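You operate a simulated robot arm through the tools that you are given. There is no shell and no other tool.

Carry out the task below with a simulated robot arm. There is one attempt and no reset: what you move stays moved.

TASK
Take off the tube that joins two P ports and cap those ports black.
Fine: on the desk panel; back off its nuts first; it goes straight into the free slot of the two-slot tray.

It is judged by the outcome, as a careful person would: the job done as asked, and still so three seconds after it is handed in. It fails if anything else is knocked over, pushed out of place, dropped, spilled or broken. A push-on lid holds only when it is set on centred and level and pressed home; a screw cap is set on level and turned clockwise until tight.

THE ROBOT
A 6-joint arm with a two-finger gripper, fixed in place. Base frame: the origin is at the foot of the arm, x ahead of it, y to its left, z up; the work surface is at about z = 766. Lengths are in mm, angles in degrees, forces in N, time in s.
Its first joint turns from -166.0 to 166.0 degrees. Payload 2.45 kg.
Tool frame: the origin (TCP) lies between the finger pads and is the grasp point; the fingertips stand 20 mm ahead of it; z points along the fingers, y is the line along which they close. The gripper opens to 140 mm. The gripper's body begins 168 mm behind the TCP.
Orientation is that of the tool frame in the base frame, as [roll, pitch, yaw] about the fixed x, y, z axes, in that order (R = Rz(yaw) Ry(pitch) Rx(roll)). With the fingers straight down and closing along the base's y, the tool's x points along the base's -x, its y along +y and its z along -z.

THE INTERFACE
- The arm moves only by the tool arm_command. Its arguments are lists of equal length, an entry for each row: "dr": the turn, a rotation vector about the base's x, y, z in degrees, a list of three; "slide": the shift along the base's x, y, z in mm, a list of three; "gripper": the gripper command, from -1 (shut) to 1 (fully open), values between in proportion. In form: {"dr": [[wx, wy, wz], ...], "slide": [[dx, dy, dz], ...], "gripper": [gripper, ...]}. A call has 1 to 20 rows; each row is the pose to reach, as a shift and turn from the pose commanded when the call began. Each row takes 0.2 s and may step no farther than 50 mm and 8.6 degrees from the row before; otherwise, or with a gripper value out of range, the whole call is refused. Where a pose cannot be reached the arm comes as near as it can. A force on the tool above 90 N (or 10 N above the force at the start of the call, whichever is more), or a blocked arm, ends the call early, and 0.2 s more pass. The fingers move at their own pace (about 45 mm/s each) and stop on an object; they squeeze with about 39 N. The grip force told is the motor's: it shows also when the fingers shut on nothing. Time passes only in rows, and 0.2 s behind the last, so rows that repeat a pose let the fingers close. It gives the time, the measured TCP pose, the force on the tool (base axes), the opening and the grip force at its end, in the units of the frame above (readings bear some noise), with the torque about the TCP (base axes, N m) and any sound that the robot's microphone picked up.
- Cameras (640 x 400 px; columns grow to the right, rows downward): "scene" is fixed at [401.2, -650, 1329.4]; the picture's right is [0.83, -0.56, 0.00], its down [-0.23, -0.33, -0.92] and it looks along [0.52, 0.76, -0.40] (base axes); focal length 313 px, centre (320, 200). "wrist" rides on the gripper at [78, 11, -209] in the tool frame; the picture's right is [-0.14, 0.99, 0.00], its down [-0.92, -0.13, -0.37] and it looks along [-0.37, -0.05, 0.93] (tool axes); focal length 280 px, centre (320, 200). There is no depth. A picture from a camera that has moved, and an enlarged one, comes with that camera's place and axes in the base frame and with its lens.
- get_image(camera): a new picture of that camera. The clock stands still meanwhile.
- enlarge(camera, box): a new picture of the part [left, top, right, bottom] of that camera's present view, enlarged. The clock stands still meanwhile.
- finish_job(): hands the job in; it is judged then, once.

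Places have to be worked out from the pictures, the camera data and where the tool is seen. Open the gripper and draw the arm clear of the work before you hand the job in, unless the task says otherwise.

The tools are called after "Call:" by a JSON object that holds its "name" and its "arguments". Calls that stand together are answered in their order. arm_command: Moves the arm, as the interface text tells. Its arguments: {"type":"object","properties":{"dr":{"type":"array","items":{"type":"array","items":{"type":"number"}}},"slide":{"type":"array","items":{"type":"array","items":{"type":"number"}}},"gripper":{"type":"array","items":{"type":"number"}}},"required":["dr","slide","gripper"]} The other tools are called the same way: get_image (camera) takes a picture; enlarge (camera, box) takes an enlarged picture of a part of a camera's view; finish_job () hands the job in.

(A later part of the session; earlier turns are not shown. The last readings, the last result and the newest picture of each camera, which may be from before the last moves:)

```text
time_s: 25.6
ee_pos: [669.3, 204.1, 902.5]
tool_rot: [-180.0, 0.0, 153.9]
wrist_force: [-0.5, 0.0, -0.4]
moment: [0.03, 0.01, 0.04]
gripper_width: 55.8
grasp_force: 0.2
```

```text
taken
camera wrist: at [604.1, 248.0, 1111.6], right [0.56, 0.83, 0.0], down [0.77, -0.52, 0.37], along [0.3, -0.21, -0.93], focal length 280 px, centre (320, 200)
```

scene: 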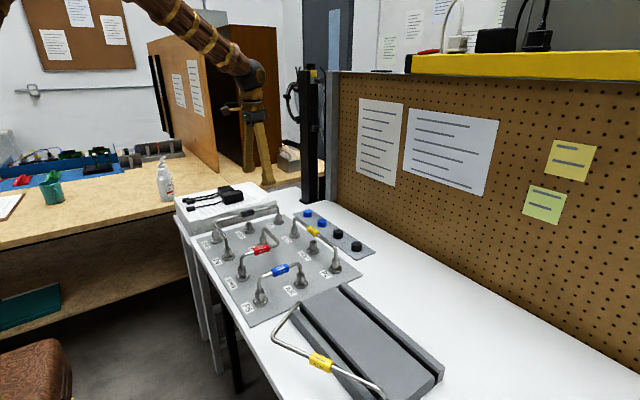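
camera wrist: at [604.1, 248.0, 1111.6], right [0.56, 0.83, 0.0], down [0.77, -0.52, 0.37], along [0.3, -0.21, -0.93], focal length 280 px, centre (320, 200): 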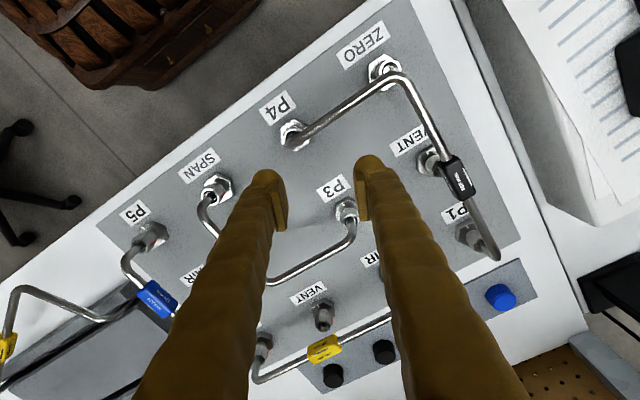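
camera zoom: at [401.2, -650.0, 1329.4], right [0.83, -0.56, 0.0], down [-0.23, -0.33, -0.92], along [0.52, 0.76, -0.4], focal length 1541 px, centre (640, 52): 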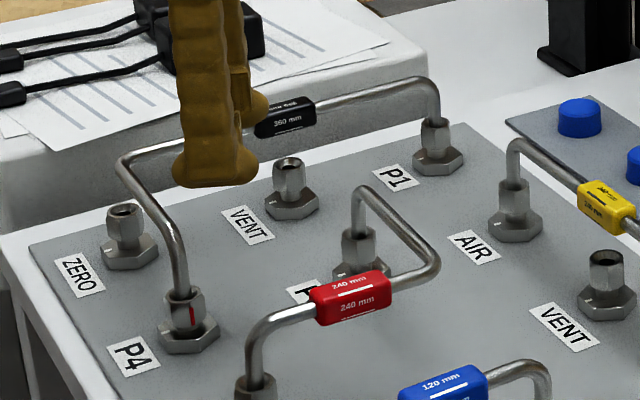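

P1's nut now stands raised like the free ports. I zoom on P4 from here to locate its axis and flats.

Call:
{"name": "enlarge", "arguments": {"camera": "wrist", "box": [265, 105, 325, 155]}}

Call:
{"name": "enlarge", "arguments": {"camera": "wrist", "box": [270, 30, 500, 270]}}

```text
8.00 times, centred on (295, 130) of wrist
camera zoom: at [604.1, 248.0, 1111.6], right [0.56, 0.83, 0.0], down [0.77, -0.52, 0.37], along [0.3, -0.21, -0.93], focal length 2243 px, centre (520, 760)
```

zoom: 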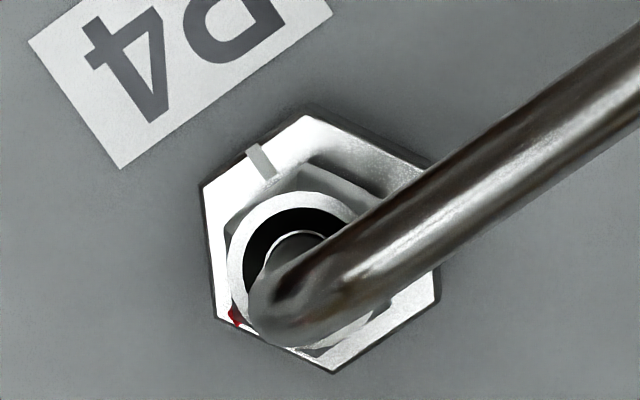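

```text
1.67 times, centred on (385, 150) of wrist
camera zoom: at [604.1, 248.0, 1111.6], right [0.56, 0.83, 0.0], down [0.77, -0.52, 0.37], along [0.3, -0.21, -0.93], focal length 467 px, centre (212, 283)
```

zoom: 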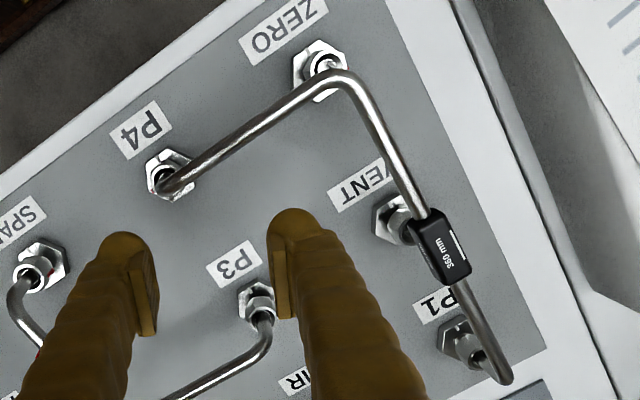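

P4's axis works out at (629.4, 194.5), flats aligned with the panel. I rotate so the jaws close along x, offset 12 mm to −y (away from the tube), and hover before descending.

Call:
{"name": "arm_command", "arguments": {"dr": [[0, 0, -8], [0, 0, -16], [0, 0, -24], [0, 0, -32], [0, 0, -40], [0, 0, -48], [0, 0, -56], [0, 0, -64], [0, 0, -64], [0, 0, -64], [0, 0, -64]], "slide": [[-10, -5, 0], [-20, -10, 0], [-30, -15, 0], [-41.1, -23.5, 0], [-41.1, -23.5, 0], [-41.1, -23.5, 0], [-41.1, -23.5, 0], [-41.1, -23.5, 0], [-41.1, -23.5, -20], [-41.1, -23.5, -40], [-41.1, -23.5, -40]], "gripper": [-0.3, -0.3, -0.3, -0.3, -0.3, -0.3, -0.3, -0.3, -0.3, -0.3, -0.3]}}

Call:
{"name": "get_image", "arguments": {"camera": "wrist"}}

Call:
{"name": "enlarge", "arguments": {"camera": "wrist", "box": [260, 110, 380, 230]}}

```text
time_s: 28.0
ee_pos: [629.0, 182.1, 862.5]
tool_rot: [-179.9, 0.0, 90.0]
wrist_force: [0.2, 0.6, -0.3]
moment: [0.03, -0.01, -0.01]
gripper_width: 49.1
grasp_force: 0.1
```

```text
taken
camera wrist: at [639.9, 260.0, 1072.1], right [0.99, -0.14, 0.0], down [-0.13, -0.92, 0.37], along [-0.05, -0.37, -0.93], focal length 280 px, centre (320, 200)
```

wrist: 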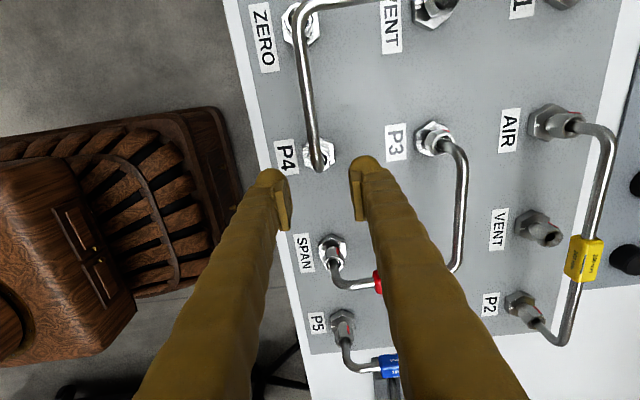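

```text
3.33 times, centred on (320, 170) of wrist
camera zoom: at [639.9, 260.0, 1072.1], right [0.99, -0.14, 0.0], down [-0.13, -0.92, 0.37], along [-0.05, -0.37, -0.93], focal length 935 px, centre (320, 300)
```

zoom: 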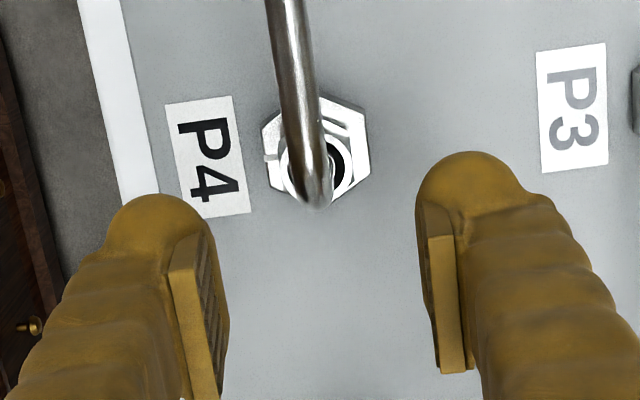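

P4 checks out at (630, 194.7). I descend around the nut and close partly to feel it.

Call:
{"name": "arm_command", "arguments": {"dr": [[0, 0, 0], [0, 0, 0], [0, 0, 0], [0, 0, 0], [0, 0, 0], [0, 0, 0], [0, 0, 0]], "slide": [[0.6, 0.2, -25], [0.6, 0.2, -50], [0.6, 0.2, -58.5], [0.6, 0.2, -58.5], [0.6, 0.2, -58.5], [0.6, 0.2, -58.5], [0.6, 0.2, -58.5]], "gripper": [-0.4, -0.5, -0.5, -0.6, -0.7, -0.75, -0.75]}}

Call:
{"name": "enlarge", "arguments": {"camera": "wrist", "box": [260, 110, 380, 230]}}

Call:
{"name": "enlarge", "arguments": {"camera": "scene", "box": [190, 205, 260, 265]}}

```text
time_s: 29.6
ee_pos: [631.0, 182.2, 803.8]
tool_rot: [180.0, -0.1, 90.0]
wrist_force: [7.8, 0.7, -3.7]
moment: [-0.01, -0.05, -0.08]
gripper_width: 21.0
grasp_force: 38.8
```

```text
3.33 times, centred on (320, 170) of wrist
camera zoom: at [640.4, 260.5, 1013.4], right [0.99, -0.14, 0.0], down [-0.13, -0.92, 0.37], along [-0.05, -0.37, -0.93], focal length 935 px, centre (320, 300)
```

zoom: 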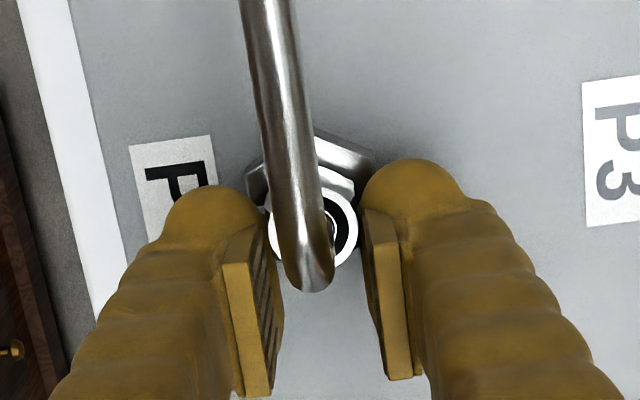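

```text
6.67 times, centred on (225, 235) of scene
camera zoom: at [401.2, -650.0, 1329.4], right [0.83, -0.56, 0.0], down [-0.23, -0.33, -0.92], along [0.52, 0.76, -0.4], focal length 2087 px, centre (953, -33)
```

zoom: 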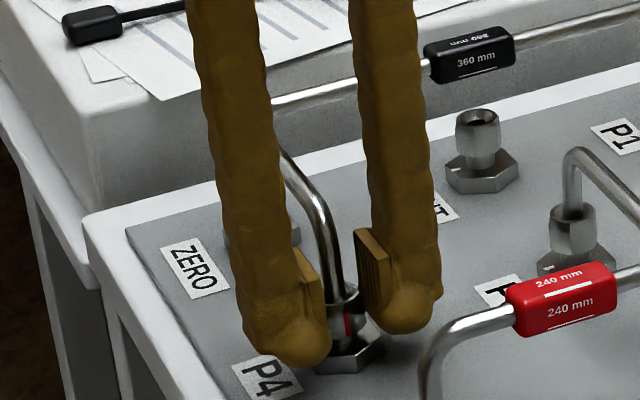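

The nut is gripped across the flats (21 mm). I squeeze and make the first counter-clockwise stroke of 38°.

Call:
{"name": "arm_command", "arguments": {"dr": [[0, 0, 0], [0, 0, 6], [0, 0, 12], [0, 0, 18], [0, 0, 24], [0, 0, 30], [0, 0, 36], [0, 0, 38], [0, 0, 38]], "slide": [[0.3, 0, 0], [1.75, 0.07, 0], [3.0, 0.26, 0], [4.21, 0.59, 0], [5.38, 1.04, 0.2], [6.5, 1.61, 0.3], [7.55, 2.29, 0.4], [7.89, 2.54, 0.5], [7.89, 2.54, 0.5]], "gripper": [-1, -1, -1, -1, -1, -1, -1, -1, -1]}}

Call:
{"name": "enlarge", "arguments": {"camera": "wrist", "box": [260, 110, 380, 230]}}

Call:
{"name": "enlarge", "arguments": {"camera": "scene", "box": [190, 205, 260, 265]}}

```text
time_s: 31.6
ee_pos: [637.8, 185.2, 804.2]
tool_rot: [-180.0, -0.1, 128.0]
wrist_force: [0.9, 27.9, 11.2]
moment: [0.41, -0.01, -0.26]
gripper_width: 20.9
grasp_force: 45.4
```

```text
3.33 times, centred on (320, 170) of wrist
camera zoom: at [597.7, 252.6, 1014.0], right [0.86, 0.5, 0.0], down [0.47, -0.8, 0.37], along [0.19, -0.32, -0.93], focal length 935 px, centre (320, 300)
```

zoom: 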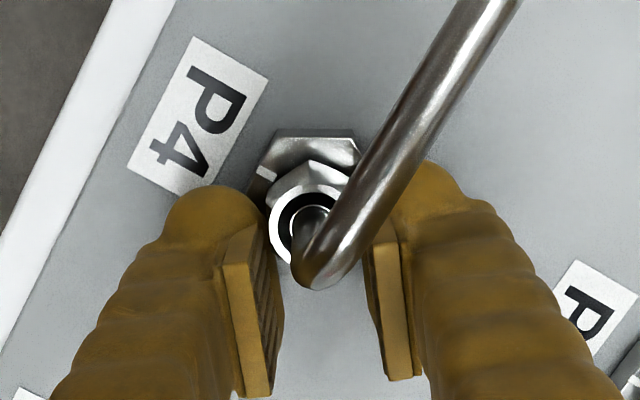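

```text
6.67 times, centred on (225, 235) of scene
camera zoom: at [401.2, -650.0, 1329.4], right [0.83, -0.56, 0.0], down [-0.23, -0.33, -0.92], along [0.52, 0.76, -0.4], focal length 2087 px, centre (953, -33)
```

zoom: 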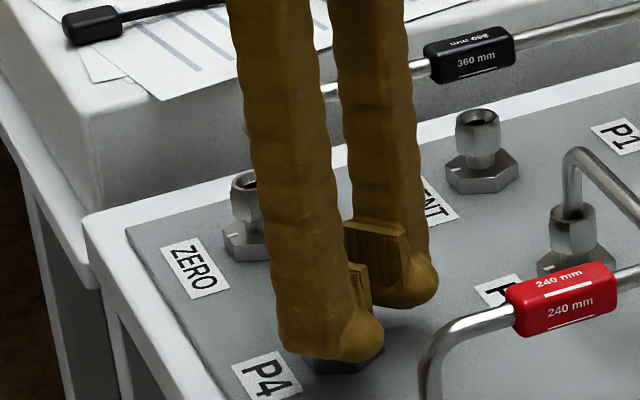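

The nut turned 38°. I open slightly and swing back 60° to the next flats (−22°), shifting the centre a little toward the force, then grip again.

Call:
{"name": "arm_command", "arguments": {"dr": [[0, 0, 0], [0, 0, 0], [0, 0, -8], [0, 0, -16], [0, 0, -24], [0, 0, -32], [0, 0, -40], [0, 0, -48], [0, 0, -56], [0, 0, -60], [0, 0, -60], [0, 0, -60], [0, 0, -60]], "slide": [[0, 0, 0], [0.3, 0.8, 0], [-1.1, -0.1, 0], [-2.6, -0.8, 0], [-4.2, -1.3, 0], [-5.85, -1.63, 0], [-7.5, -1.7, 0], [-9.2, -1.5, 0], [-10.8, -1.1, 0], [-11.6, -0.8, 0], [-11.6, -0.8, 0], [-11.6, -0.8, 0], [-11.6, -0.8, 0]], "gripper": [-0.5, -0.5, -0.5, -0.5, -0.5, -0.5, -0.5, -0.5, -0.5, -0.5, -0.8, -1, -1]}}

Call:
{"name": "enlarge", "arguments": {"camera": "wrist", "box": [260, 110, 380, 230]}}

```text
time_s: 34.4
ee_pos: [624.8, 182.2, 805.0]
tool_rot: [-179.9, 0.0, 68.0]
wrist_force: [-11.8, 3.1, -0.4]
moment: [0.02, 0.14, 0.13]
gripper_width: 20.8
grasp_force: 39.6
```

```text
3.33 times, centred on (320, 170) of wrist
camera zoom: at [664.6, 251.7, 1013.6], right [0.87, -0.5, 0.0], down [-0.46, -0.81, 0.37], along [-0.18, -0.32, -0.93], focal length 935 px, centre (320, 300)
```

zoom: 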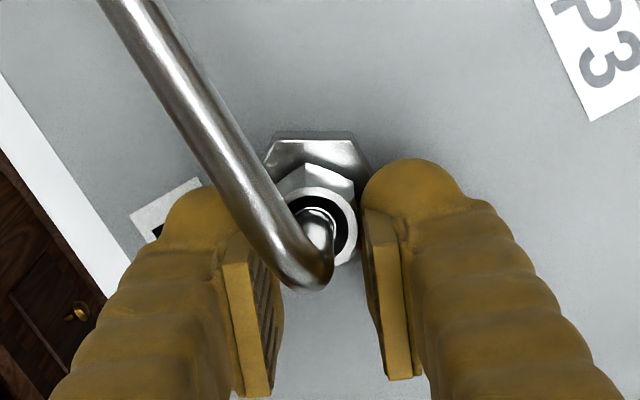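

The next flats are held. I turn another 60° counter-clockwise, letting z follow up by about 1 mm.

Call:
{"name": "arm_command", "arguments": {"dr": [[0, 0, 0], [0, 0, 6], [0, 0, 12], [0, 0, 18], [0, 0, 24], [0, 0, 30], [0, 0, 36], [0, 0, 42], [0, 0, 48], [0, 0, 54], [0, 0, 60], [0, 0, 60]], "slide": [[-0.2, 0.77, 0.3], [1.0, 0.36, 0.4], [2.2, 0.08, 0.5], [3.46, -0.07, 0.6], [4.72, -0.09, 0.7], [5.97, 0.02, 0.8], [7.2, 0.26, 0.9], [8.4, 0.62, 1], [9.56, 1.11, 1.1], [10.66, 1.72, 1.2], [11.69, 2.44, 1.2], [11.69, 2.44, 1.2]], "gripper": [-1, -1, -1, -1, -1, -1, -1, -1, -1, -1, -1, -1]}}

Call:
{"name": "enlarge", "arguments": {"camera": "wrist", "box": [260, 110, 380, 230]}}

Call:
{"name": "enlarge", "arguments": {"camera": "scene", "box": [190, 205, 260, 265]}}

```text
time_s: 37.0
ee_pos: [637.0, 186.1, 805.7]
tool_rot: [180.0, 0.0, 128.1]
wrist_force: [-25.1, -11.4, 11.4]
moment: [0.02, 0.36, 0.26]
gripper_width: 20.8
grasp_force: 44.7
```

```text
3.33 times, centred on (320, 170) of wrist
camera zoom: at [597.4, 253.9, 1015.3], right [0.86, 0.5, 0.0], down [0.47, -0.8, 0.37], along [0.18, -0.32, -0.93], focal length 935 px, centre (320, 300)
```

zoom: 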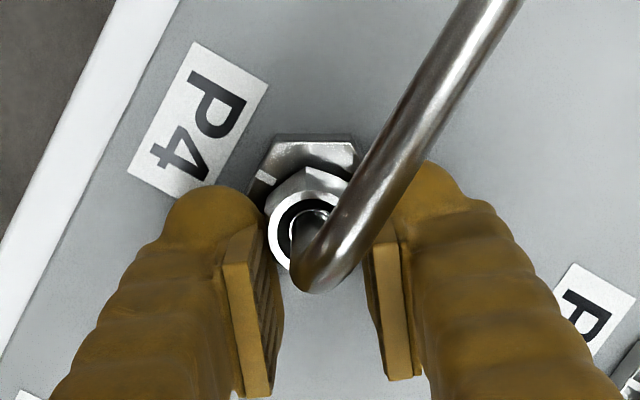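

```text
6.67 times, centred on (225, 235) of scene
camera zoom: at [401.2, -650.0, 1329.4], right [0.83, -0.56, 0.0], down [-0.23, -0.33, -0.92], along [0.52, 0.76, -0.4], focal length 2087 px, centre (953, -33)
```

zoom: 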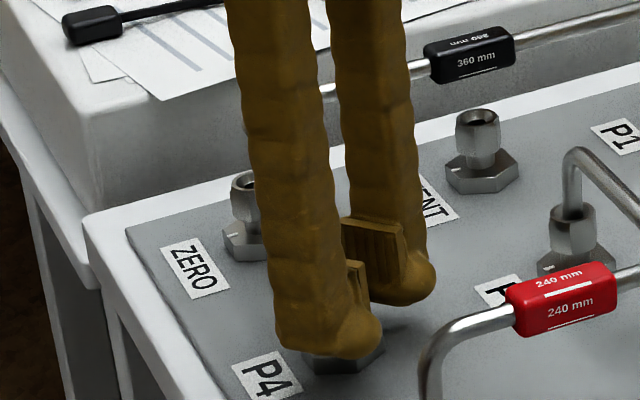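

98° done, and the stiffness now tells me the true axis is (630.3, 195.2). I regrip at −22° again for the last stroke.

Call:
{"name": "arm_command", "arguments": {"dr": [[0, 0, 0], [0, 0, 0], [0, 0, -8], [0, 0, -16], [0, 0, -24], [0, 0, -32], [0, 0, -40], [0, 0, -48], [0, 0, -56], [0, 0, -60], [0, 0, -60], [0, 0, -60], [0, 0, -60]], "slide": [[0, 0, 0.5], [-0.3, -1.1, 0.5], [-1.69, -2.03, 0.5], [-3.19, -2.77, 0.5], [-4.79, -3.28, 0.5], [-6.44, -3.57, 0.5], [-8.11, -3.63, 0.5], [-9.77, -3.46, 0.5], [-11.4, -3.05, 0.5], [-12.19, -2.77, 0.5], [-12.19, -2.77, 0.5], [-12.19, -2.77, 0.5], [-12.19, -2.77, 0.5]], "gripper": [-0.5, -0.5, -0.5, -0.5, -0.5, -0.5, -0.5, -0.5, -0.5, -0.5, -0.8, -1, -1]}}

Call:
{"name": "enlarge", "arguments": {"camera": "wrist", "box": [260, 110, 380, 230]}}

```text
time_s: 39.8
ee_pos: [624.6, 183.1, 804.7]
tool_rot: [-180.0, 0.0, 68.0]
wrist_force: [-0.5, 0.4, -1.4]
moment: [0.02, 0.03, 0.02]
gripper_width: 20.9
grasp_force: 43.2
```

```text
3.33 times, centred on (320, 170) of wrist
camera zoom: at [664.5, 251.3, 1015.6], right [0.87, -0.5, 0.0], down [-0.46, -0.81, 0.37], along [-0.18, -0.32, -0.93], focal length 935 px, centre (320, 300)
```

zoom: 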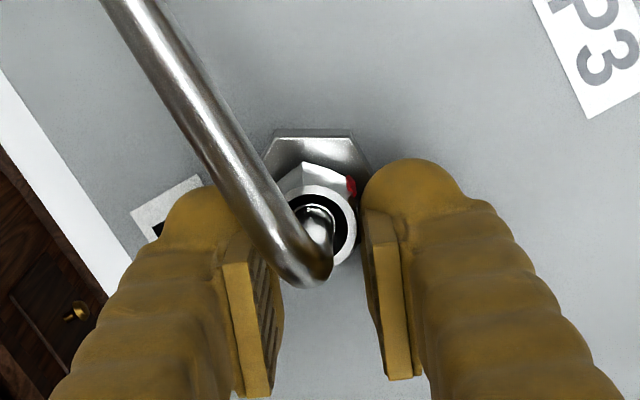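

Zero side load, well centred. I turn the final stroke up to 54° counter-clockwise; the jaws will slip to the corners if the stop is reached.

Call:
{"name": "arm_command", "arguments": {"dr": [[0, 0, 6], [0, 0, 12], [0, 0, 18], [0, 0, 24], [0, 0, 30], [0, 0, 36], [0, 0, 42], [0, 0, 48], [0, 0, 54], [0, 0, 54]], "slide": [[1.19, -0.41, 0.2], [2.41, -0.69, 0.4], [3.66, -0.84, 0.6], [4.91, -0.87, 0.8], [6.17, -0.76, 1], [7.4, -0.52, 1.1], [8.6, -0.15, 1.2], [9.76, 0.34, 1.3], [10.85, 0.95, 1.4], [10.85, 0.95, 1.4]], "gripper": [-1, -1, -1, -1, -1, -1, -1, -1, -1, -1]}}

Call:
{"name": "enlarge", "arguments": {"camera": "wrist", "box": [260, 110, 380, 230]}}

Call:
{"name": "enlarge", "arguments": {"camera": "scene", "box": [190, 205, 260, 265]}}

```text
time_s: 42.0
ee_pos: [637.7, 184.1, 808.6]
tool_rot: [179.9, 0.0, 122.1]
wrist_force: [11.9, -2.3, -7.3]
moment: [-0.03, -0.08, -0.14]
gripper_width: 20.9
grasp_force: 45.6
```

```text
3.33 times, centred on (320, 170) of wrist
camera zoom: at [604.1, 255.6, 1017.4], right [0.91, 0.41, 0.0], down [0.38, -0.85, 0.37], along [0.15, -0.34, -0.93], focal length 935 px, centre (320, 300)
```

zoom: 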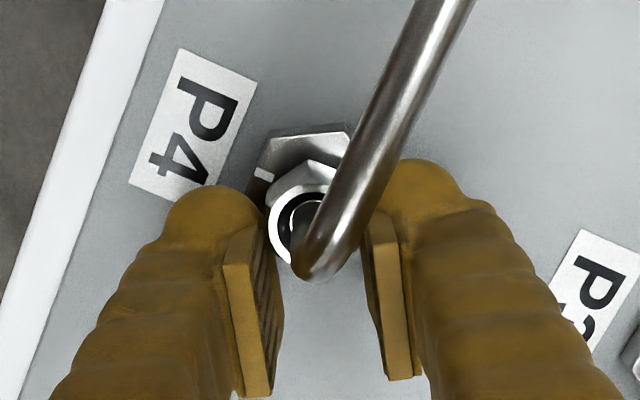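

```text
6.67 times, centred on (225, 235) of scene
camera zoom: at [401.2, -650.0, 1329.4], right [0.83, -0.56, 0.0], down [-0.23, -0.33, -0.92], along [0.52, 0.76, -0.4], focal length 2087 px, centre (953, -33)
```

zoom: 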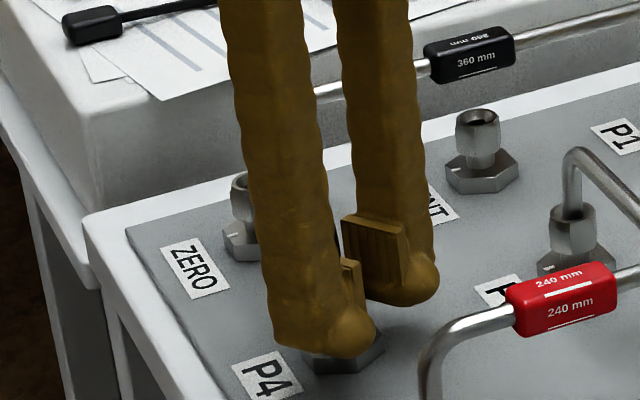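

152° without slipping. I add 6° more to see whether the stop is reached.

Call:
{"name": "arm_command", "arguments": {"dr": [[0, 0, 3], [0, 0, 6], [0, 0, 6]], "slide": [[0.52, 0.35, 0.1], [1.03, 0.72, 0.2], [1.03, 0.72, 0.2]], "gripper": [-1, -1, -1]}}

Call:
{"name": "enlarge", "arguments": {"camera": "wrist", "box": [260, 110, 380, 230]}}

```text
time_s: 42.8
ee_pos: [638.4, 184.3, 807.3]
tool_rot: [180.0, 0.1, 127.9]
wrist_force: [12.3, -4.9, 1.4]
moment: [-0.04, -0.1, -0.39]
gripper_width: 21.4
grasp_force: 45.3
```

```text
3.33 times, centred on (320, 170) of wrist
camera zoom: at [597.6, 252.5, 1017.3], right [0.86, 0.5, 0.0], down [0.47, -0.8, 0.37], along [0.19, -0.32, -0.93], focal length 935 px, centre (320, 300)
```

zoom: 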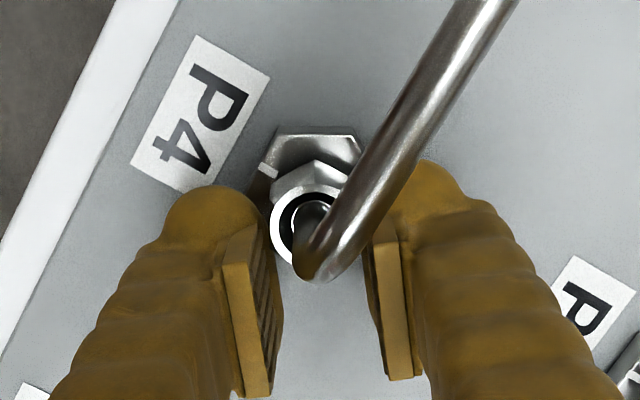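

The jaw width started to grow and torque rose, so P4's nut is at its stop too. I open, lift away, and move over the tray to inspect the free slot before taking the tube.

Call:
{"name": "arm_command", "arguments": {"dr": [[0, 0, 0], [0, 0, 0], [0, 0, 0], [0, 0, 0], [0, 0, 0], [0, 0, 0], [0, 0, 8], [0, 0, 16], [0, 0, 24], [0, 0, 32], [0, 0, 40], [0, 0, 48], [0, 0, 52], [0, 0, 52], [0, 0, 52], [0, 0, 52], [0, 0, 52], [0, 0, 52]], "slide": [[0, 0, 0], [0, 0, 0], [0, 0, 0], [0, 0, 35], [0, 0, 75], [0, 0, 115], [5, -30, 140], [10, -65, 150], [15, -100, 160], [20, -140, 160], [25, -180, 160], [30, -220, 160], [35, -260, 160], [40, -300, 160], [45, -340, 160], [50, -380, 160], [55, -420, 160], [55, -420, 160]], "gripper": [-0.4, -0.2, -0.2, -0.2, -0.2, -0.2, 0, 0.2, 0.5, 0.8, 1, 1, 1, 1, 1, 1, 1, 1]}}

Call:
{"name": "get_image", "arguments": {"camera": "wrist"}}

Call:
{"name": "get_image", "arguments": {"camera": "scene"}}

```text
time_s: 46.6
ee_pos: [693.7, -236.3, 968.3]
tool_rot: [-180.0, -0.1, 179.9]
wrist_force: [0.7, 0.0, -0.1]
moment: [-0.02, 0.01, 0.0]
gripper_width: 140.0
grasp_force: 0.1
```

```text
taken
camera wrist: at [614.5, -225.2, 1177.1], right [0.14, 0.99, 0.0], down [0.92, -0.13, 0.37], along [0.37, -0.05, -0.93], focal length 280 px, centre (320, 200)
```

wrist: 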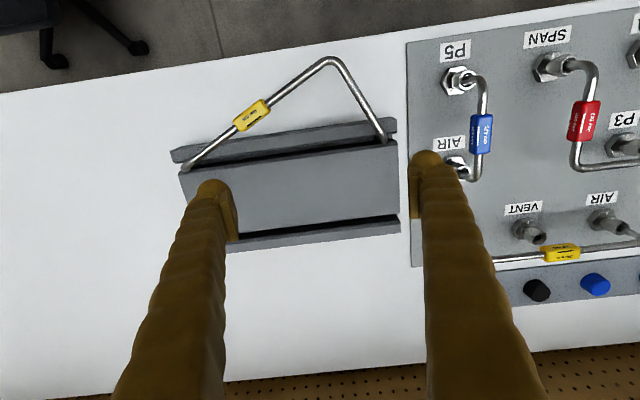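

```text
taken
```

scene: 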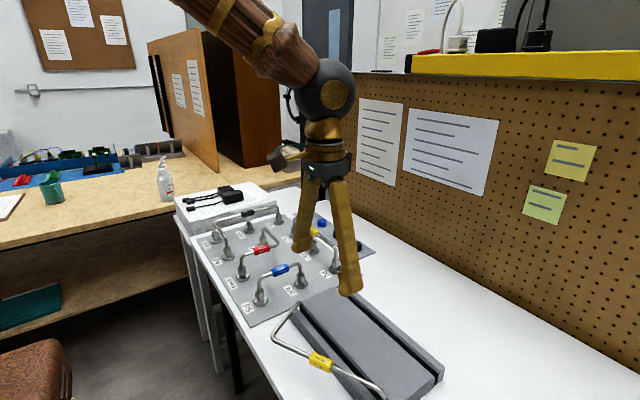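

I now enlarge the tray to see the slot's width, depth and how the yellow tube sits in its slot.

Call:
{"name": "enlarge", "arguments": {"camera": "wrist", "box": [160, 40, 420, 260]}}

Call:
{"name": "enlarge", "arguments": {"camera": "wrist", "box": [350, 110, 420, 250]}}

Call:
{"name": "enlarge", "arguments": {"camera": "scene", "box": [330, 310, 450, 400]}}

Call:
{"name": "enlarge", "arguments": {"camera": "scene", "box": [260, 270, 380, 350]}}

```text
1.82 times, centred on (290, 150) of wrist
camera zoom: at [614.5, -225.2, 1177.1], right [0.14, 0.99, 0.0], down [0.92, -0.13, 0.37], along [0.37, -0.05, -0.93], focal length 510 px, centre (374, 291)
```

zoom: 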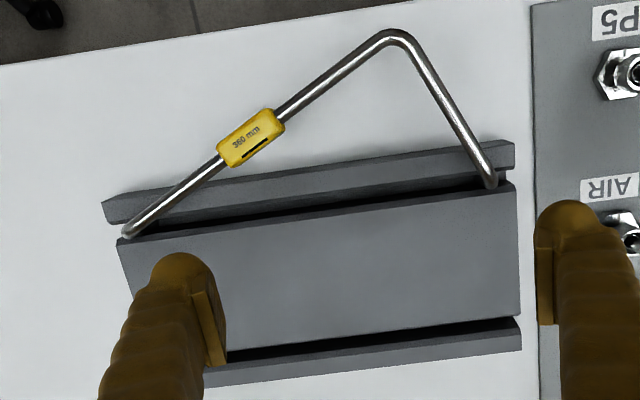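

```text
2.86 times, centred on (385, 180) of wrist
camera zoom: at [614.5, -225.2, 1177.1], right [0.14, 0.99, 0.0], down [0.92, -0.13, 0.37], along [0.37, -0.05, -0.93], focal length 801 px, centre (134, 257)
```

zoom: 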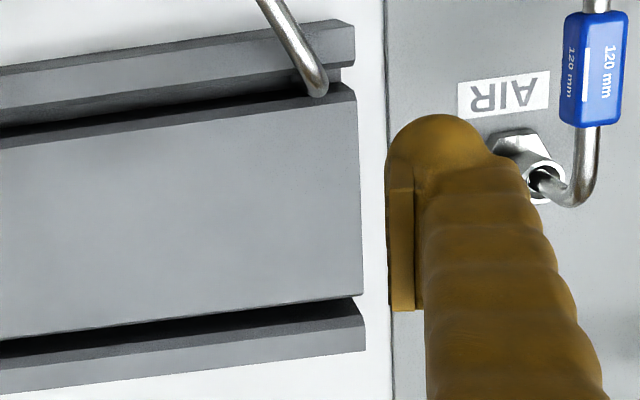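

```text
4.44 times, centred on (390, 355) of scene
camera zoom: at [401.2, -650.0, 1329.4], right [0.83, -0.56, 0.0], down [-0.23, -0.33, -0.92], along [0.52, 0.76, -0.4], focal length 1392 px, centre (9, -489)
```

zoom: 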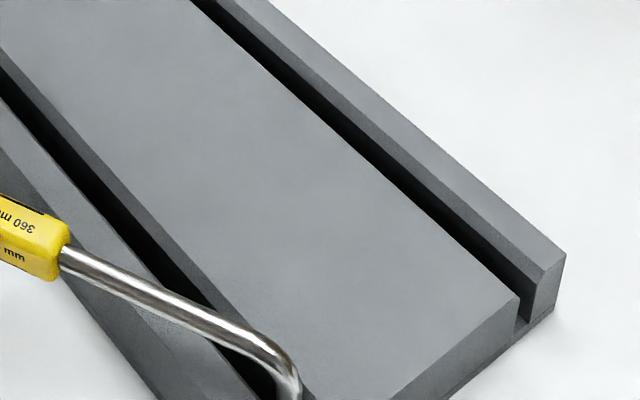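

```text
5.00 times, centred on (320, 310) of scene
camera zoom: at [401.2, -650.0, 1329.4], right [0.83, -0.56, 0.0], down [-0.23, -0.33, -0.92], along [0.52, 0.76, -0.4], focal length 1565 px, centre (320, -350)
```

zoom: 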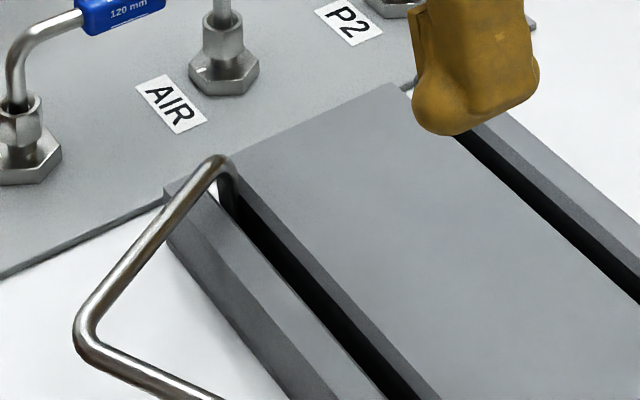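

The yellow tube stands with both ends down in its slot and its elbow overhanging outward. I move the camera directly above the free slot to fix its line without parallax.

Call:
{"name": "arm_command", "arguments": {"dr": [[0, 0, 0], [0, 0, 0], [0, 0, 0], [0, 0, 0], [0, 0, 0], [0, 0, 0]], "slide": [[40, -15, 0], [80, -30, 0], [120, -45, 0], [155, -60, 0], [188, -64, 0], [188, -64, 0]], "gripper": [1, 1, 1, 1, 1, 1]}}

Call:
{"name": "get_image", "arguments": {"camera": "wrist"}}

Call:
{"name": "enlarge", "arguments": {"camera": "wrist", "box": [150, 30, 470, 150]}}

Call:
{"name": "enlarge", "arguments": {"camera": "scene", "box": [260, 270, 450, 400]}}

```text
time_s: 48.0
ee_pos: [879.9, -298.6, 968.2]
tool_rot: [-180.0, 0.0, 180.0]
wrist_force: [0.1, -0.2, 0.4]
moment: [-0.02, 0.02, 0.02]
gripper_width: 139.8
grasp_force: 0.2
```

```text
taken
camera wrist: at [801.6, -288.8, 1178.1], right [0.14, 0.99, 0.0], down [0.92, -0.13, 0.37], along [0.36, -0.05, -0.93], focal length 280 px, centre (320, 200)
```

wrist: 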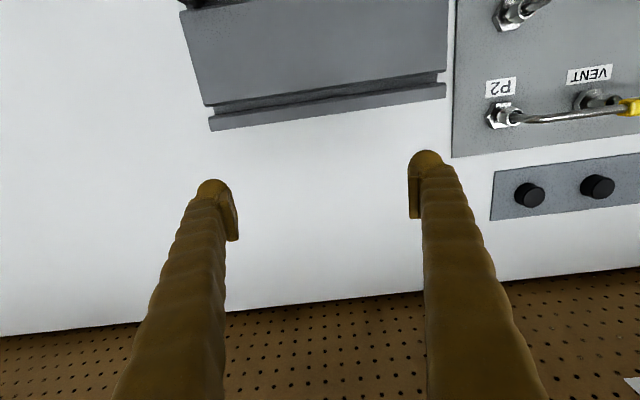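

```text
2.00 times, centred on (310, 90) of wrist
camera zoom: at [801.6, -288.8, 1178.1], right [0.14, 0.99, 0.0], down [0.92, -0.13, 0.37], along [0.36, -0.05, -0.93], focal length 561 px, centre (340, 420)
```

zoom: 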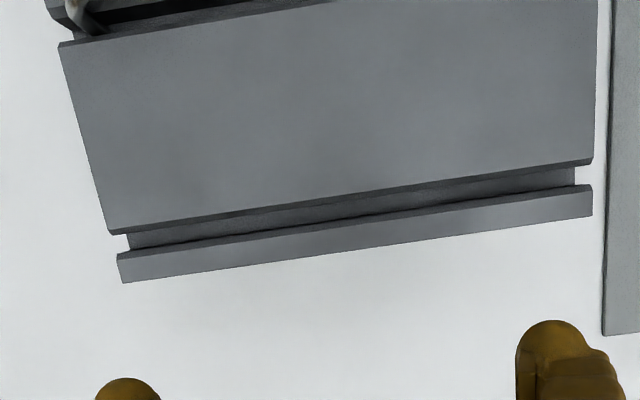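

```text
3.08 times, centred on (355, 335) of scene
camera zoom: at [401.2, -650.0, 1329.4], right [0.83, -0.56, 0.0], down [-0.23, -0.33, -0.92], along [0.52, 0.76, -0.4], focal length 963 px, centre (212, -215)
```

zoom: 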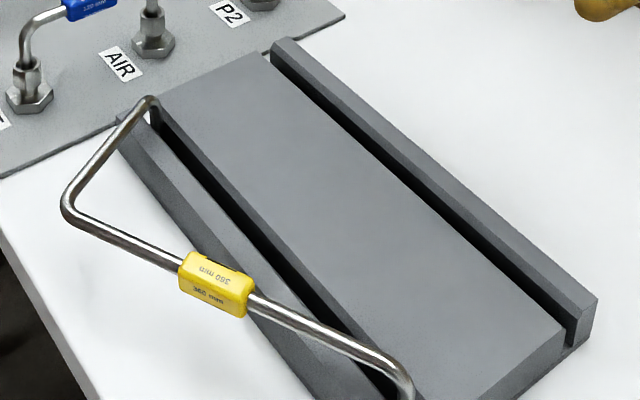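

The free slot runs almost exactly along y at x≈811, from y≈−129 to −442. I zoom in on both ends to measure it finely.

Call:
{"name": "enlarge", "arguments": {"camera": "wrist", "box": [400, 60, 460, 110]}}

Call:
{"name": "enlarge", "arguments": {"camera": "wrist", "box": [190, 90, 250, 140]}}

Call:
{"name": "enlarge", "arguments": {"camera": "wrist", "box": [290, 65, 350, 115]}}

Call:
{"name": "enlarge", "arguments": {"camera": "scene", "box": [420, 350, 460, 390]}}

Call:
{"name": "enlarge", "arguments": {"camera": "scene", "box": [330, 275, 380, 310]}}

```text
8.00 times, centred on (430, 85) of wrist
camera zoom: at [801.6, -288.8, 1178.1], right [0.14, 0.99, 0.0], down [0.92, -0.13, 0.37], along [0.36, -0.05, -0.93], focal length 2243 px, centre (-560, 1120)
```

zoom: 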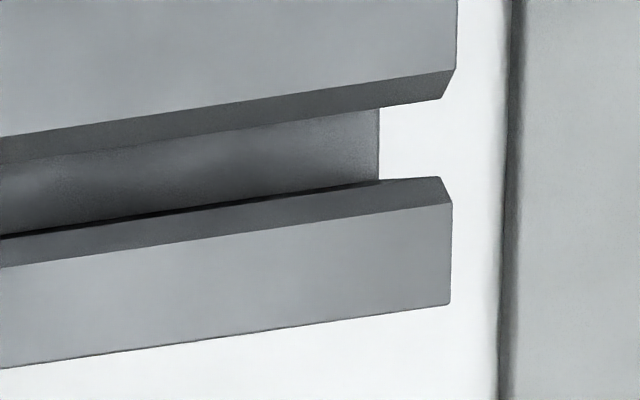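

```text
8.00 times, centred on (220, 115) of wrist
camera zoom: at [801.6, -288.8, 1178.1], right [0.14, 0.99, 0.0], down [0.92, -0.13, 0.37], along [0.36, -0.05, -0.93], focal length 2243 px, centre (1120, 880)
```

zoom: 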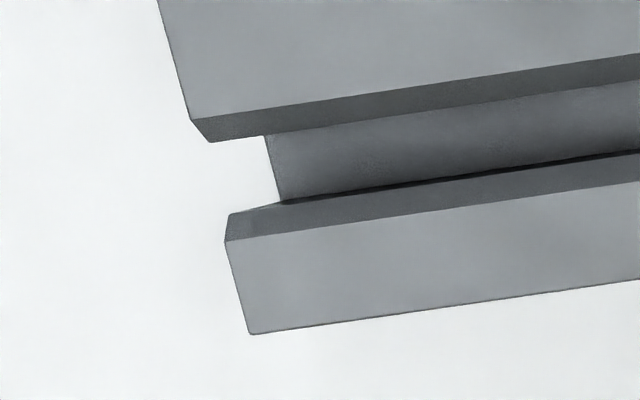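

```text
8.00 times, centred on (320, 90) of wrist
camera zoom: at [801.6, -288.8, 1178.1], right [0.14, 0.99, 0.0], down [0.92, -0.13, 0.37], along [0.36, -0.05, -0.93], focal length 2243 px, centre (320, 1080)
```

zoom: 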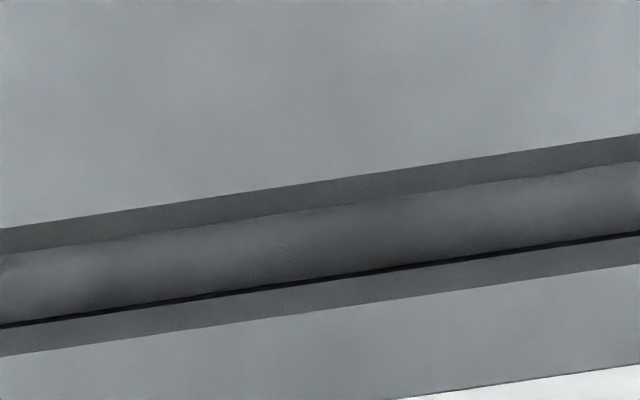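

```text
10.00 times, centred on (440, 370) of scene
camera zoom: at [401.2, -650.0, 1329.4], right [0.83, -0.56, 0.0], down [-0.23, -0.33, -0.92], along [0.52, 0.76, -0.4], focal length 3131 px, centre (-880, -1500)
```

zoom: 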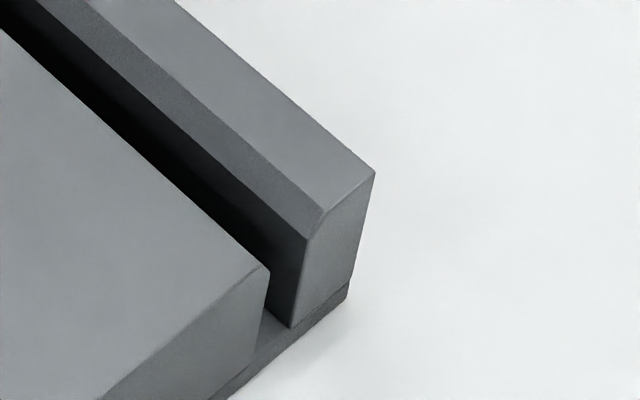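

```text
11.43 times, centred on (355, 292) of scene
camera zoom: at [401.2, -650.0, 1329.4], right [0.83, -0.56, 0.0], down [-0.23, -0.33, -0.92], along [0.52, 0.76, -0.4], focal length 3578 px, centre (-80, -857)
```

zoom: 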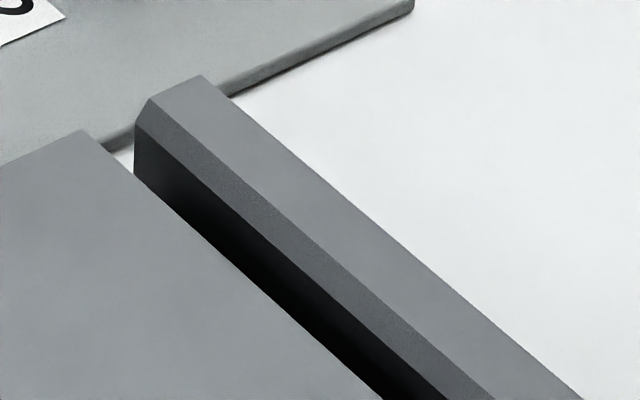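

The slot is about 11 mm wide with 4–5 mm chamfers, centred on x≈811, mid y≈−285, running along y. The tube's end spacing (268.8 mm) fits, elbow toward +x. I go to the black sleeve at (750, 315.5), hovering above it.

Call:
{"name": "arm_command", "arguments": {"dr": [[0, 0, 0], [0, 0, 0], [0, 0, 0], [0, 0, 0], [0, 0, 0], [0, 0, 0], [0, 0, 0], [0, 0, 0], [0, 0, 0], [0, 0, 0], [0, 0, 0], [0, 0, 0], [0, 0, 0], [0, 0, 0], [0, 0, 0], [0, 0, 0], [0, 0, 0]], "slide": [[-8, 38, 0], [-16, 76, 0], [-24, 114, 0], [-32, 152, 0], [-40, 190, 0], [-48, 228, 0], [-56, 266, 0], [-64, 304, 0], [-72, 342, 0], [-80, 380, 0], [-88, 418, 0], [-97, 456, 0], [-106, 496, 0], [-115, 536, 0], [-124, 576, 0], [-130.7, 613.8, 0], [-130.7, 613.8, 0]], "gripper": [0.5, 0, -0.286, -0.286, -0.286, -0.286, -0.286, -0.286, -0.286, -0.286, -0.286, -0.286, -0.286, -0.286, -0.286, -0.286, -0.286]}}

Call:
{"name": "get_image", "arguments": {"camera": "wrist"}}

Call:
{"name": "enlarge", "arguments": {"camera": "scene", "box": [190, 150, 320, 250]}}

```text
time_s: 51.6
ee_pos: [750.0, 313.8, 968.5]
tool_rot: [179.9, -0.1, 180.0]
wrist_force: [-0.2, -0.5, 0.1]
moment: [-0.01, -0.02, -0.04]
gripper_width: 50.0
grasp_force: 0.1
```

```text
taken
camera wrist: at [671.0, 324.5, 1177.4], right [0.14, 0.99, 0.0], down [0.92, -0.13, 0.37], along [0.37, -0.05, -0.93], focal length 280 px, centre (320, 200)
```

wrist: 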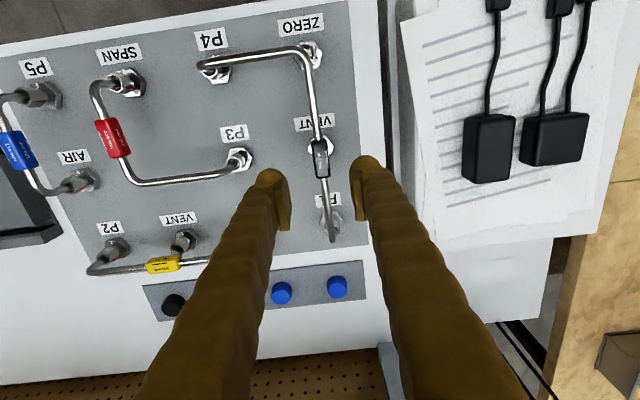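

```text
4.00 times, centred on (255, 200) of scene
camera zoom: at [401.2, -650.0, 1329.4], right [0.83, -0.56, 0.0], down [-0.23, -0.33, -0.92], along [0.52, 0.76, -0.4], focal length 1252 px, centre (580, 200)
```

zoom: 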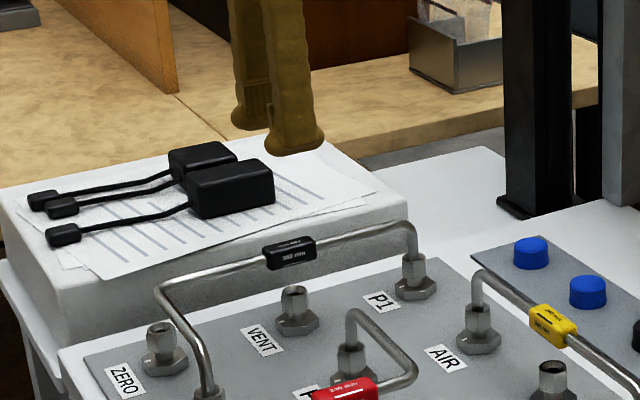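

The sleeve lies exactly under the TCP. I descend to z≈838 with the jaws open 50 mm and then close on it.

Call:
{"name": "arm_command", "arguments": {"dr": [[0, 0, 0], [0, 0, 0], [0, 0, 0], [0, 0, 0], [0, 0, 0], [0, 0, 0], [0, 0, 0], [0, 0, 0]], "slide": [[0, 0, -40], [0, 0, -80], [0, 0, -110], [0, 0, -128.8], [0, 0, -128.8], [0, 0, -128.8], [0, 0, -128.8], [0, 0, -128.8]], "gripper": [-0.286, -0.286, -0.286, -0.286, -0.5, -0.7, -0.8, -0.8]}}

Call:
{"name": "enlarge", "arguments": {"camera": "wrist", "box": [220, 80, 420, 230]}}

Call:
{"name": "enlarge", "arguments": {"camera": "scene", "box": [190, 190, 300, 260]}}

```text
time_s: 53.4
ee_pos: [749.0, 314.7, 838.6]
tool_rot: [-179.9, 0.0, 180.0]
wrist_force: [1.5, 6.4, 1.0]
moment: [0.06, 0.11, -0.01]
gripper_width: 16.3
grasp_force: 34.5
```

```text
2.67 times, centred on (320, 155) of wrist
camera zoom: at [670.3, 325.0, 1048.3], right [0.14, 0.99, 0.0], down [0.92, -0.13, 0.37], along [0.37, -0.05, -0.93], focal length 748 px, centre (320, 320)
```

zoom: 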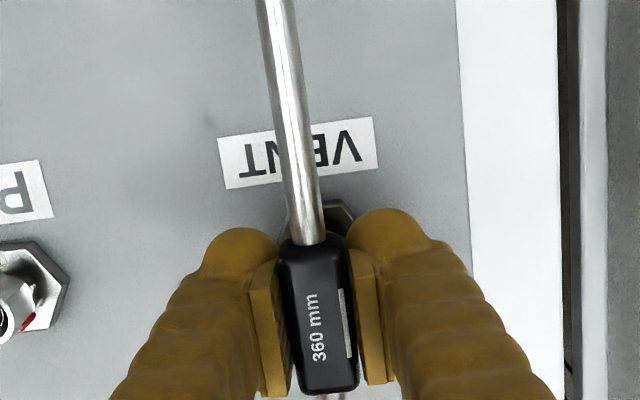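

```text
5.71 times, centred on (245, 225) of scene
camera zoom: at [401.2, -650.0, 1329.4], right [0.83, -0.56, 0.0], down [-0.23, -0.33, -0.92], along [0.52, 0.76, -0.4], focal length 1789 px, centre (749, 57)
```

zoom: 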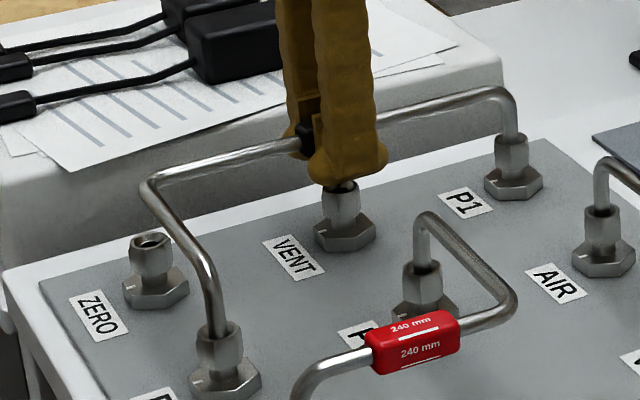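

The sleeve is held (16.3 mm). I squeeze fully and lift straight up by 20 mm, watching the force.

Call:
{"name": "arm_command", "arguments": {"dr": [[0, 0, 0], [0, 0, 0], [0, 0, 0], [0, 0, 0], [0, 0, 0], [0, 0, 0], [0, 0, 0]], "slide": [[0, 0, 0], [0, 0, 0], [0, 0, 3], [0, 0, 7], [0, 0, 12], [0, 0, 20], [0, 0, 20]], "gripper": [-1, -1, -1, -1, -1, -1, -1]}}

Call:
{"name": "enlarge", "arguments": {"camera": "scene", "box": [190, 190, 300, 260]}}

Call:
{"name": "enlarge", "arguments": {"camera": "wrist", "box": [180, 0, 460, 230]}}

```text
time_s: 55.0
ee_pos: [749.1, 313.5, 858.7]
tool_rot: [-180.0, -0.1, 179.9]
wrist_force: [-0.1, 0.5, -1.0]
moment: [0.02, 0.0, -0.01]
gripper_width: 16.2
grasp_force: 38.4
```

```text
5.71 times, centred on (245, 225) of scene
camera zoom: at [401.2, -650.0, 1329.4], right [0.83, -0.56, 0.0], down [-0.23, -0.33, -0.92], along [0.52, 0.76, -0.4], focal length 1789 px, centre (749, 57)
```

zoom: 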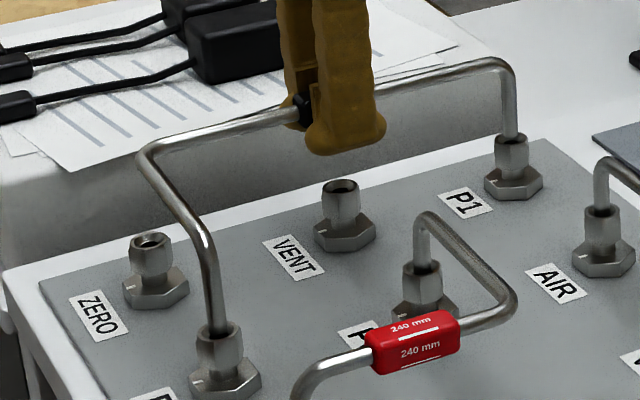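

```text
1.74 times, centred on (320, 115) of wrist
camera zoom: at [670.9, 325.1, 1068.3], right [0.14, 0.99, 0.0], down [0.92, -0.13, 0.37], along [0.37, -0.05, -0.93], focal length 488 px, centre (320, 348)
```

zoom: 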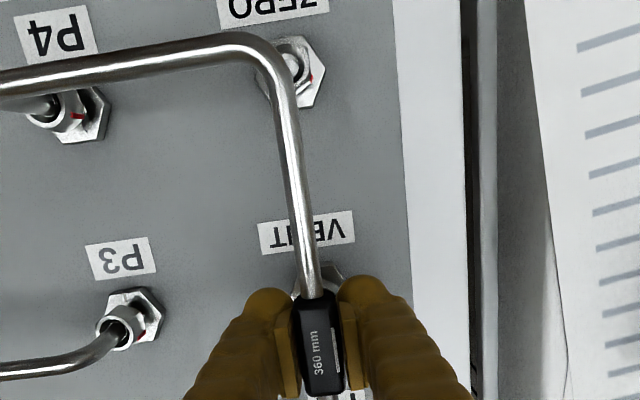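

The tube rises freely and level, with the nuts staying on the ports. I continue straight up to z≈965.

Call:
{"name": "arm_command", "arguments": {"dr": [[0, 0, 0], [0, 0, 0], [0, 0, 0], [0, 0, 0], [0, 0, 0], [0, 0, 0], [0, 0, 0]], "slide": [[0, 0, 12], [0, 0, 26], [0, 0, 42], [0, 0, 60], [0, 0, 80], [0, 0, 107], [0, 0, 107]], "gripper": [-1, -1, -1, -1, -1, -1, -1]}}

Call:
{"name": "get_image", "arguments": {"camera": "scene"}}

Call:
{"name": "enlarge", "arguments": {"camera": "scene", "box": [180, 140, 340, 260]}}

Call:
{"name": "get_image", "arguments": {"camera": "wrist"}}

```text
time_s: 56.6
ee_pos: [749.7, 314.0, 965.6]
tool_rot: [-179.9, 0.0, 180.0]
wrist_force: [-0.2, -0.1, -0.4]
moment: [0.01, -0.01, -0.02]
gripper_width: 16.1
grasp_force: 38.8
```

```text
taken
```

scene: 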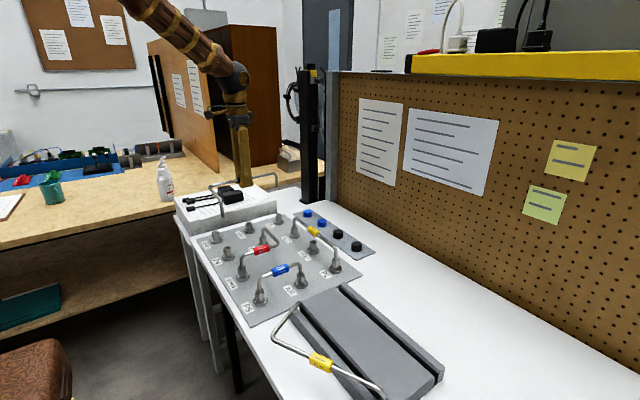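

```text
3.33 times, centred on (260, 200) of scene
camera zoom: at [401.2, -650.0, 1329.4], right [0.83, -0.56, 0.0], down [-0.23, -0.33, -0.92], along [0.52, 0.76, -0.4], focal length 1044 px, centre (520, 200)
```

zoom: 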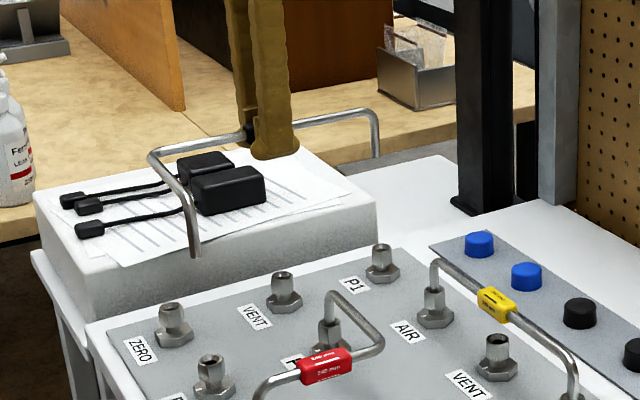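

```text
taken
camera wrist: at [670.8, 325.0, 1175.9], right [0.14, 0.99, 0.0], down [0.92, -0.13, 0.37], along [0.36, -0.05, -0.93], focal length 280 px, centre (320, 200)
```

wrist: 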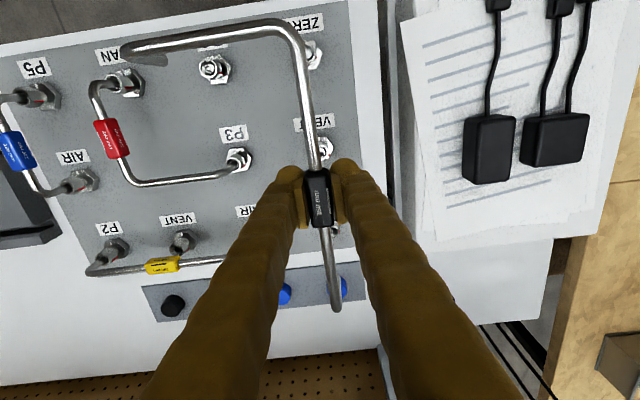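

The tube is held level, ends about 47 mm below the run, all clear. I carry it at this height to above the free slot, turning −116.7° on the way so its ends line up along y with the elbow toward +x.

Call:
{"name": "arm_command", "arguments": {"dr": [[0, 0, 0], [0, 0, -7.8], [0, 0, -15.6], [0, 0, -23.4], [0, 0, -31.2], [0, 0, -39], [0, 0, -46.8], [0, 0, -54.6], [0, 0, -62.4], [0, 0, -70.2], [0, 0, -78], [0, 0, -85.8], [0, 0, -93.6], [0, 0, -101.4], [0, 0, -109.2], [0, 0, -116.74], [0, 0, -116.74], [0, 0, -116.74], [0, 0, -116.74]], "slide": [[0, -20, 0], [0, -55, 0], [5, -93, 0], [12, -131, 0], [20, -169, 0], [28, -207, 0], [36, -245, 0], [44, -283, 0], [52, -321, 0], [60, -359, 0], [68, -397, 0], [76, -435, 0], [84, -473, 0], [92, -511, 0], [100, -549, 0], [108, -587, 0], [114.7, -615, 0], [114.7, -627.8, 0], [114.7, -627.8, 0]], "gripper": [-1, -1, -1, -1, -1, -1, -1, -1, -1, -1, -1, -1, -1, -1, -1, -1, -1, -1, -1]}}

Call:
{"name": "get_image", "arguments": {"camera": "scene"}}

Call:
{"name": "get_image", "arguments": {"camera": "wrist"}}

```text
time_s: 60.6
ee_pos: [864.0, -313.4, 963.9]
tool_rot: [180.0, 0.0, 63.3]
wrist_force: [-0.6, 0.7, -1.9]
moment: [-0.02, -0.03, 0.02]
gripper_width: 15.9
grasp_force: 39.2
```

```text
taken
```

scene: 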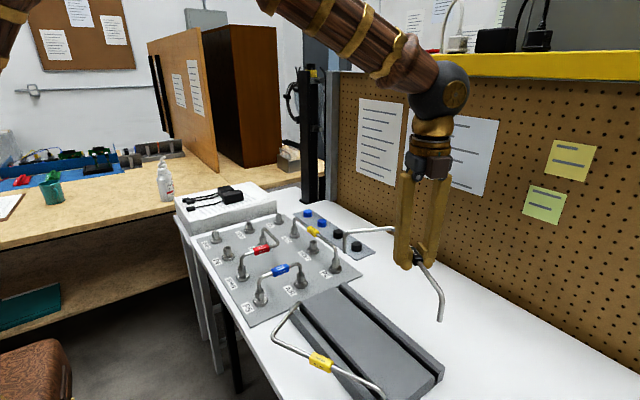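

```text
taken
camera wrist: at [908.2, -248.7, 1174.5], right [0.82, -0.57, 0.0], down [-0.53, -0.76, 0.37], along [-0.21, -0.3, -0.93], focal length 280 px, centre (320, 200)
```

wrist: 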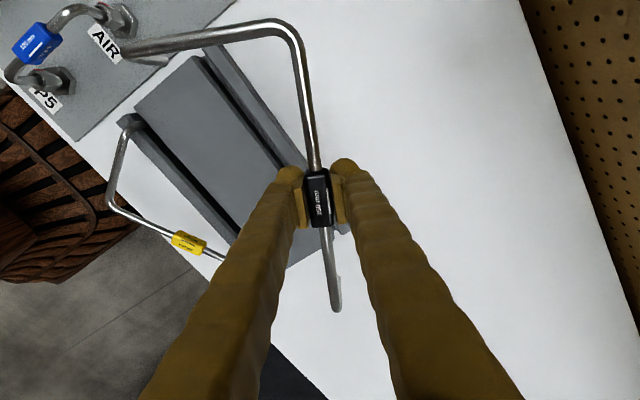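

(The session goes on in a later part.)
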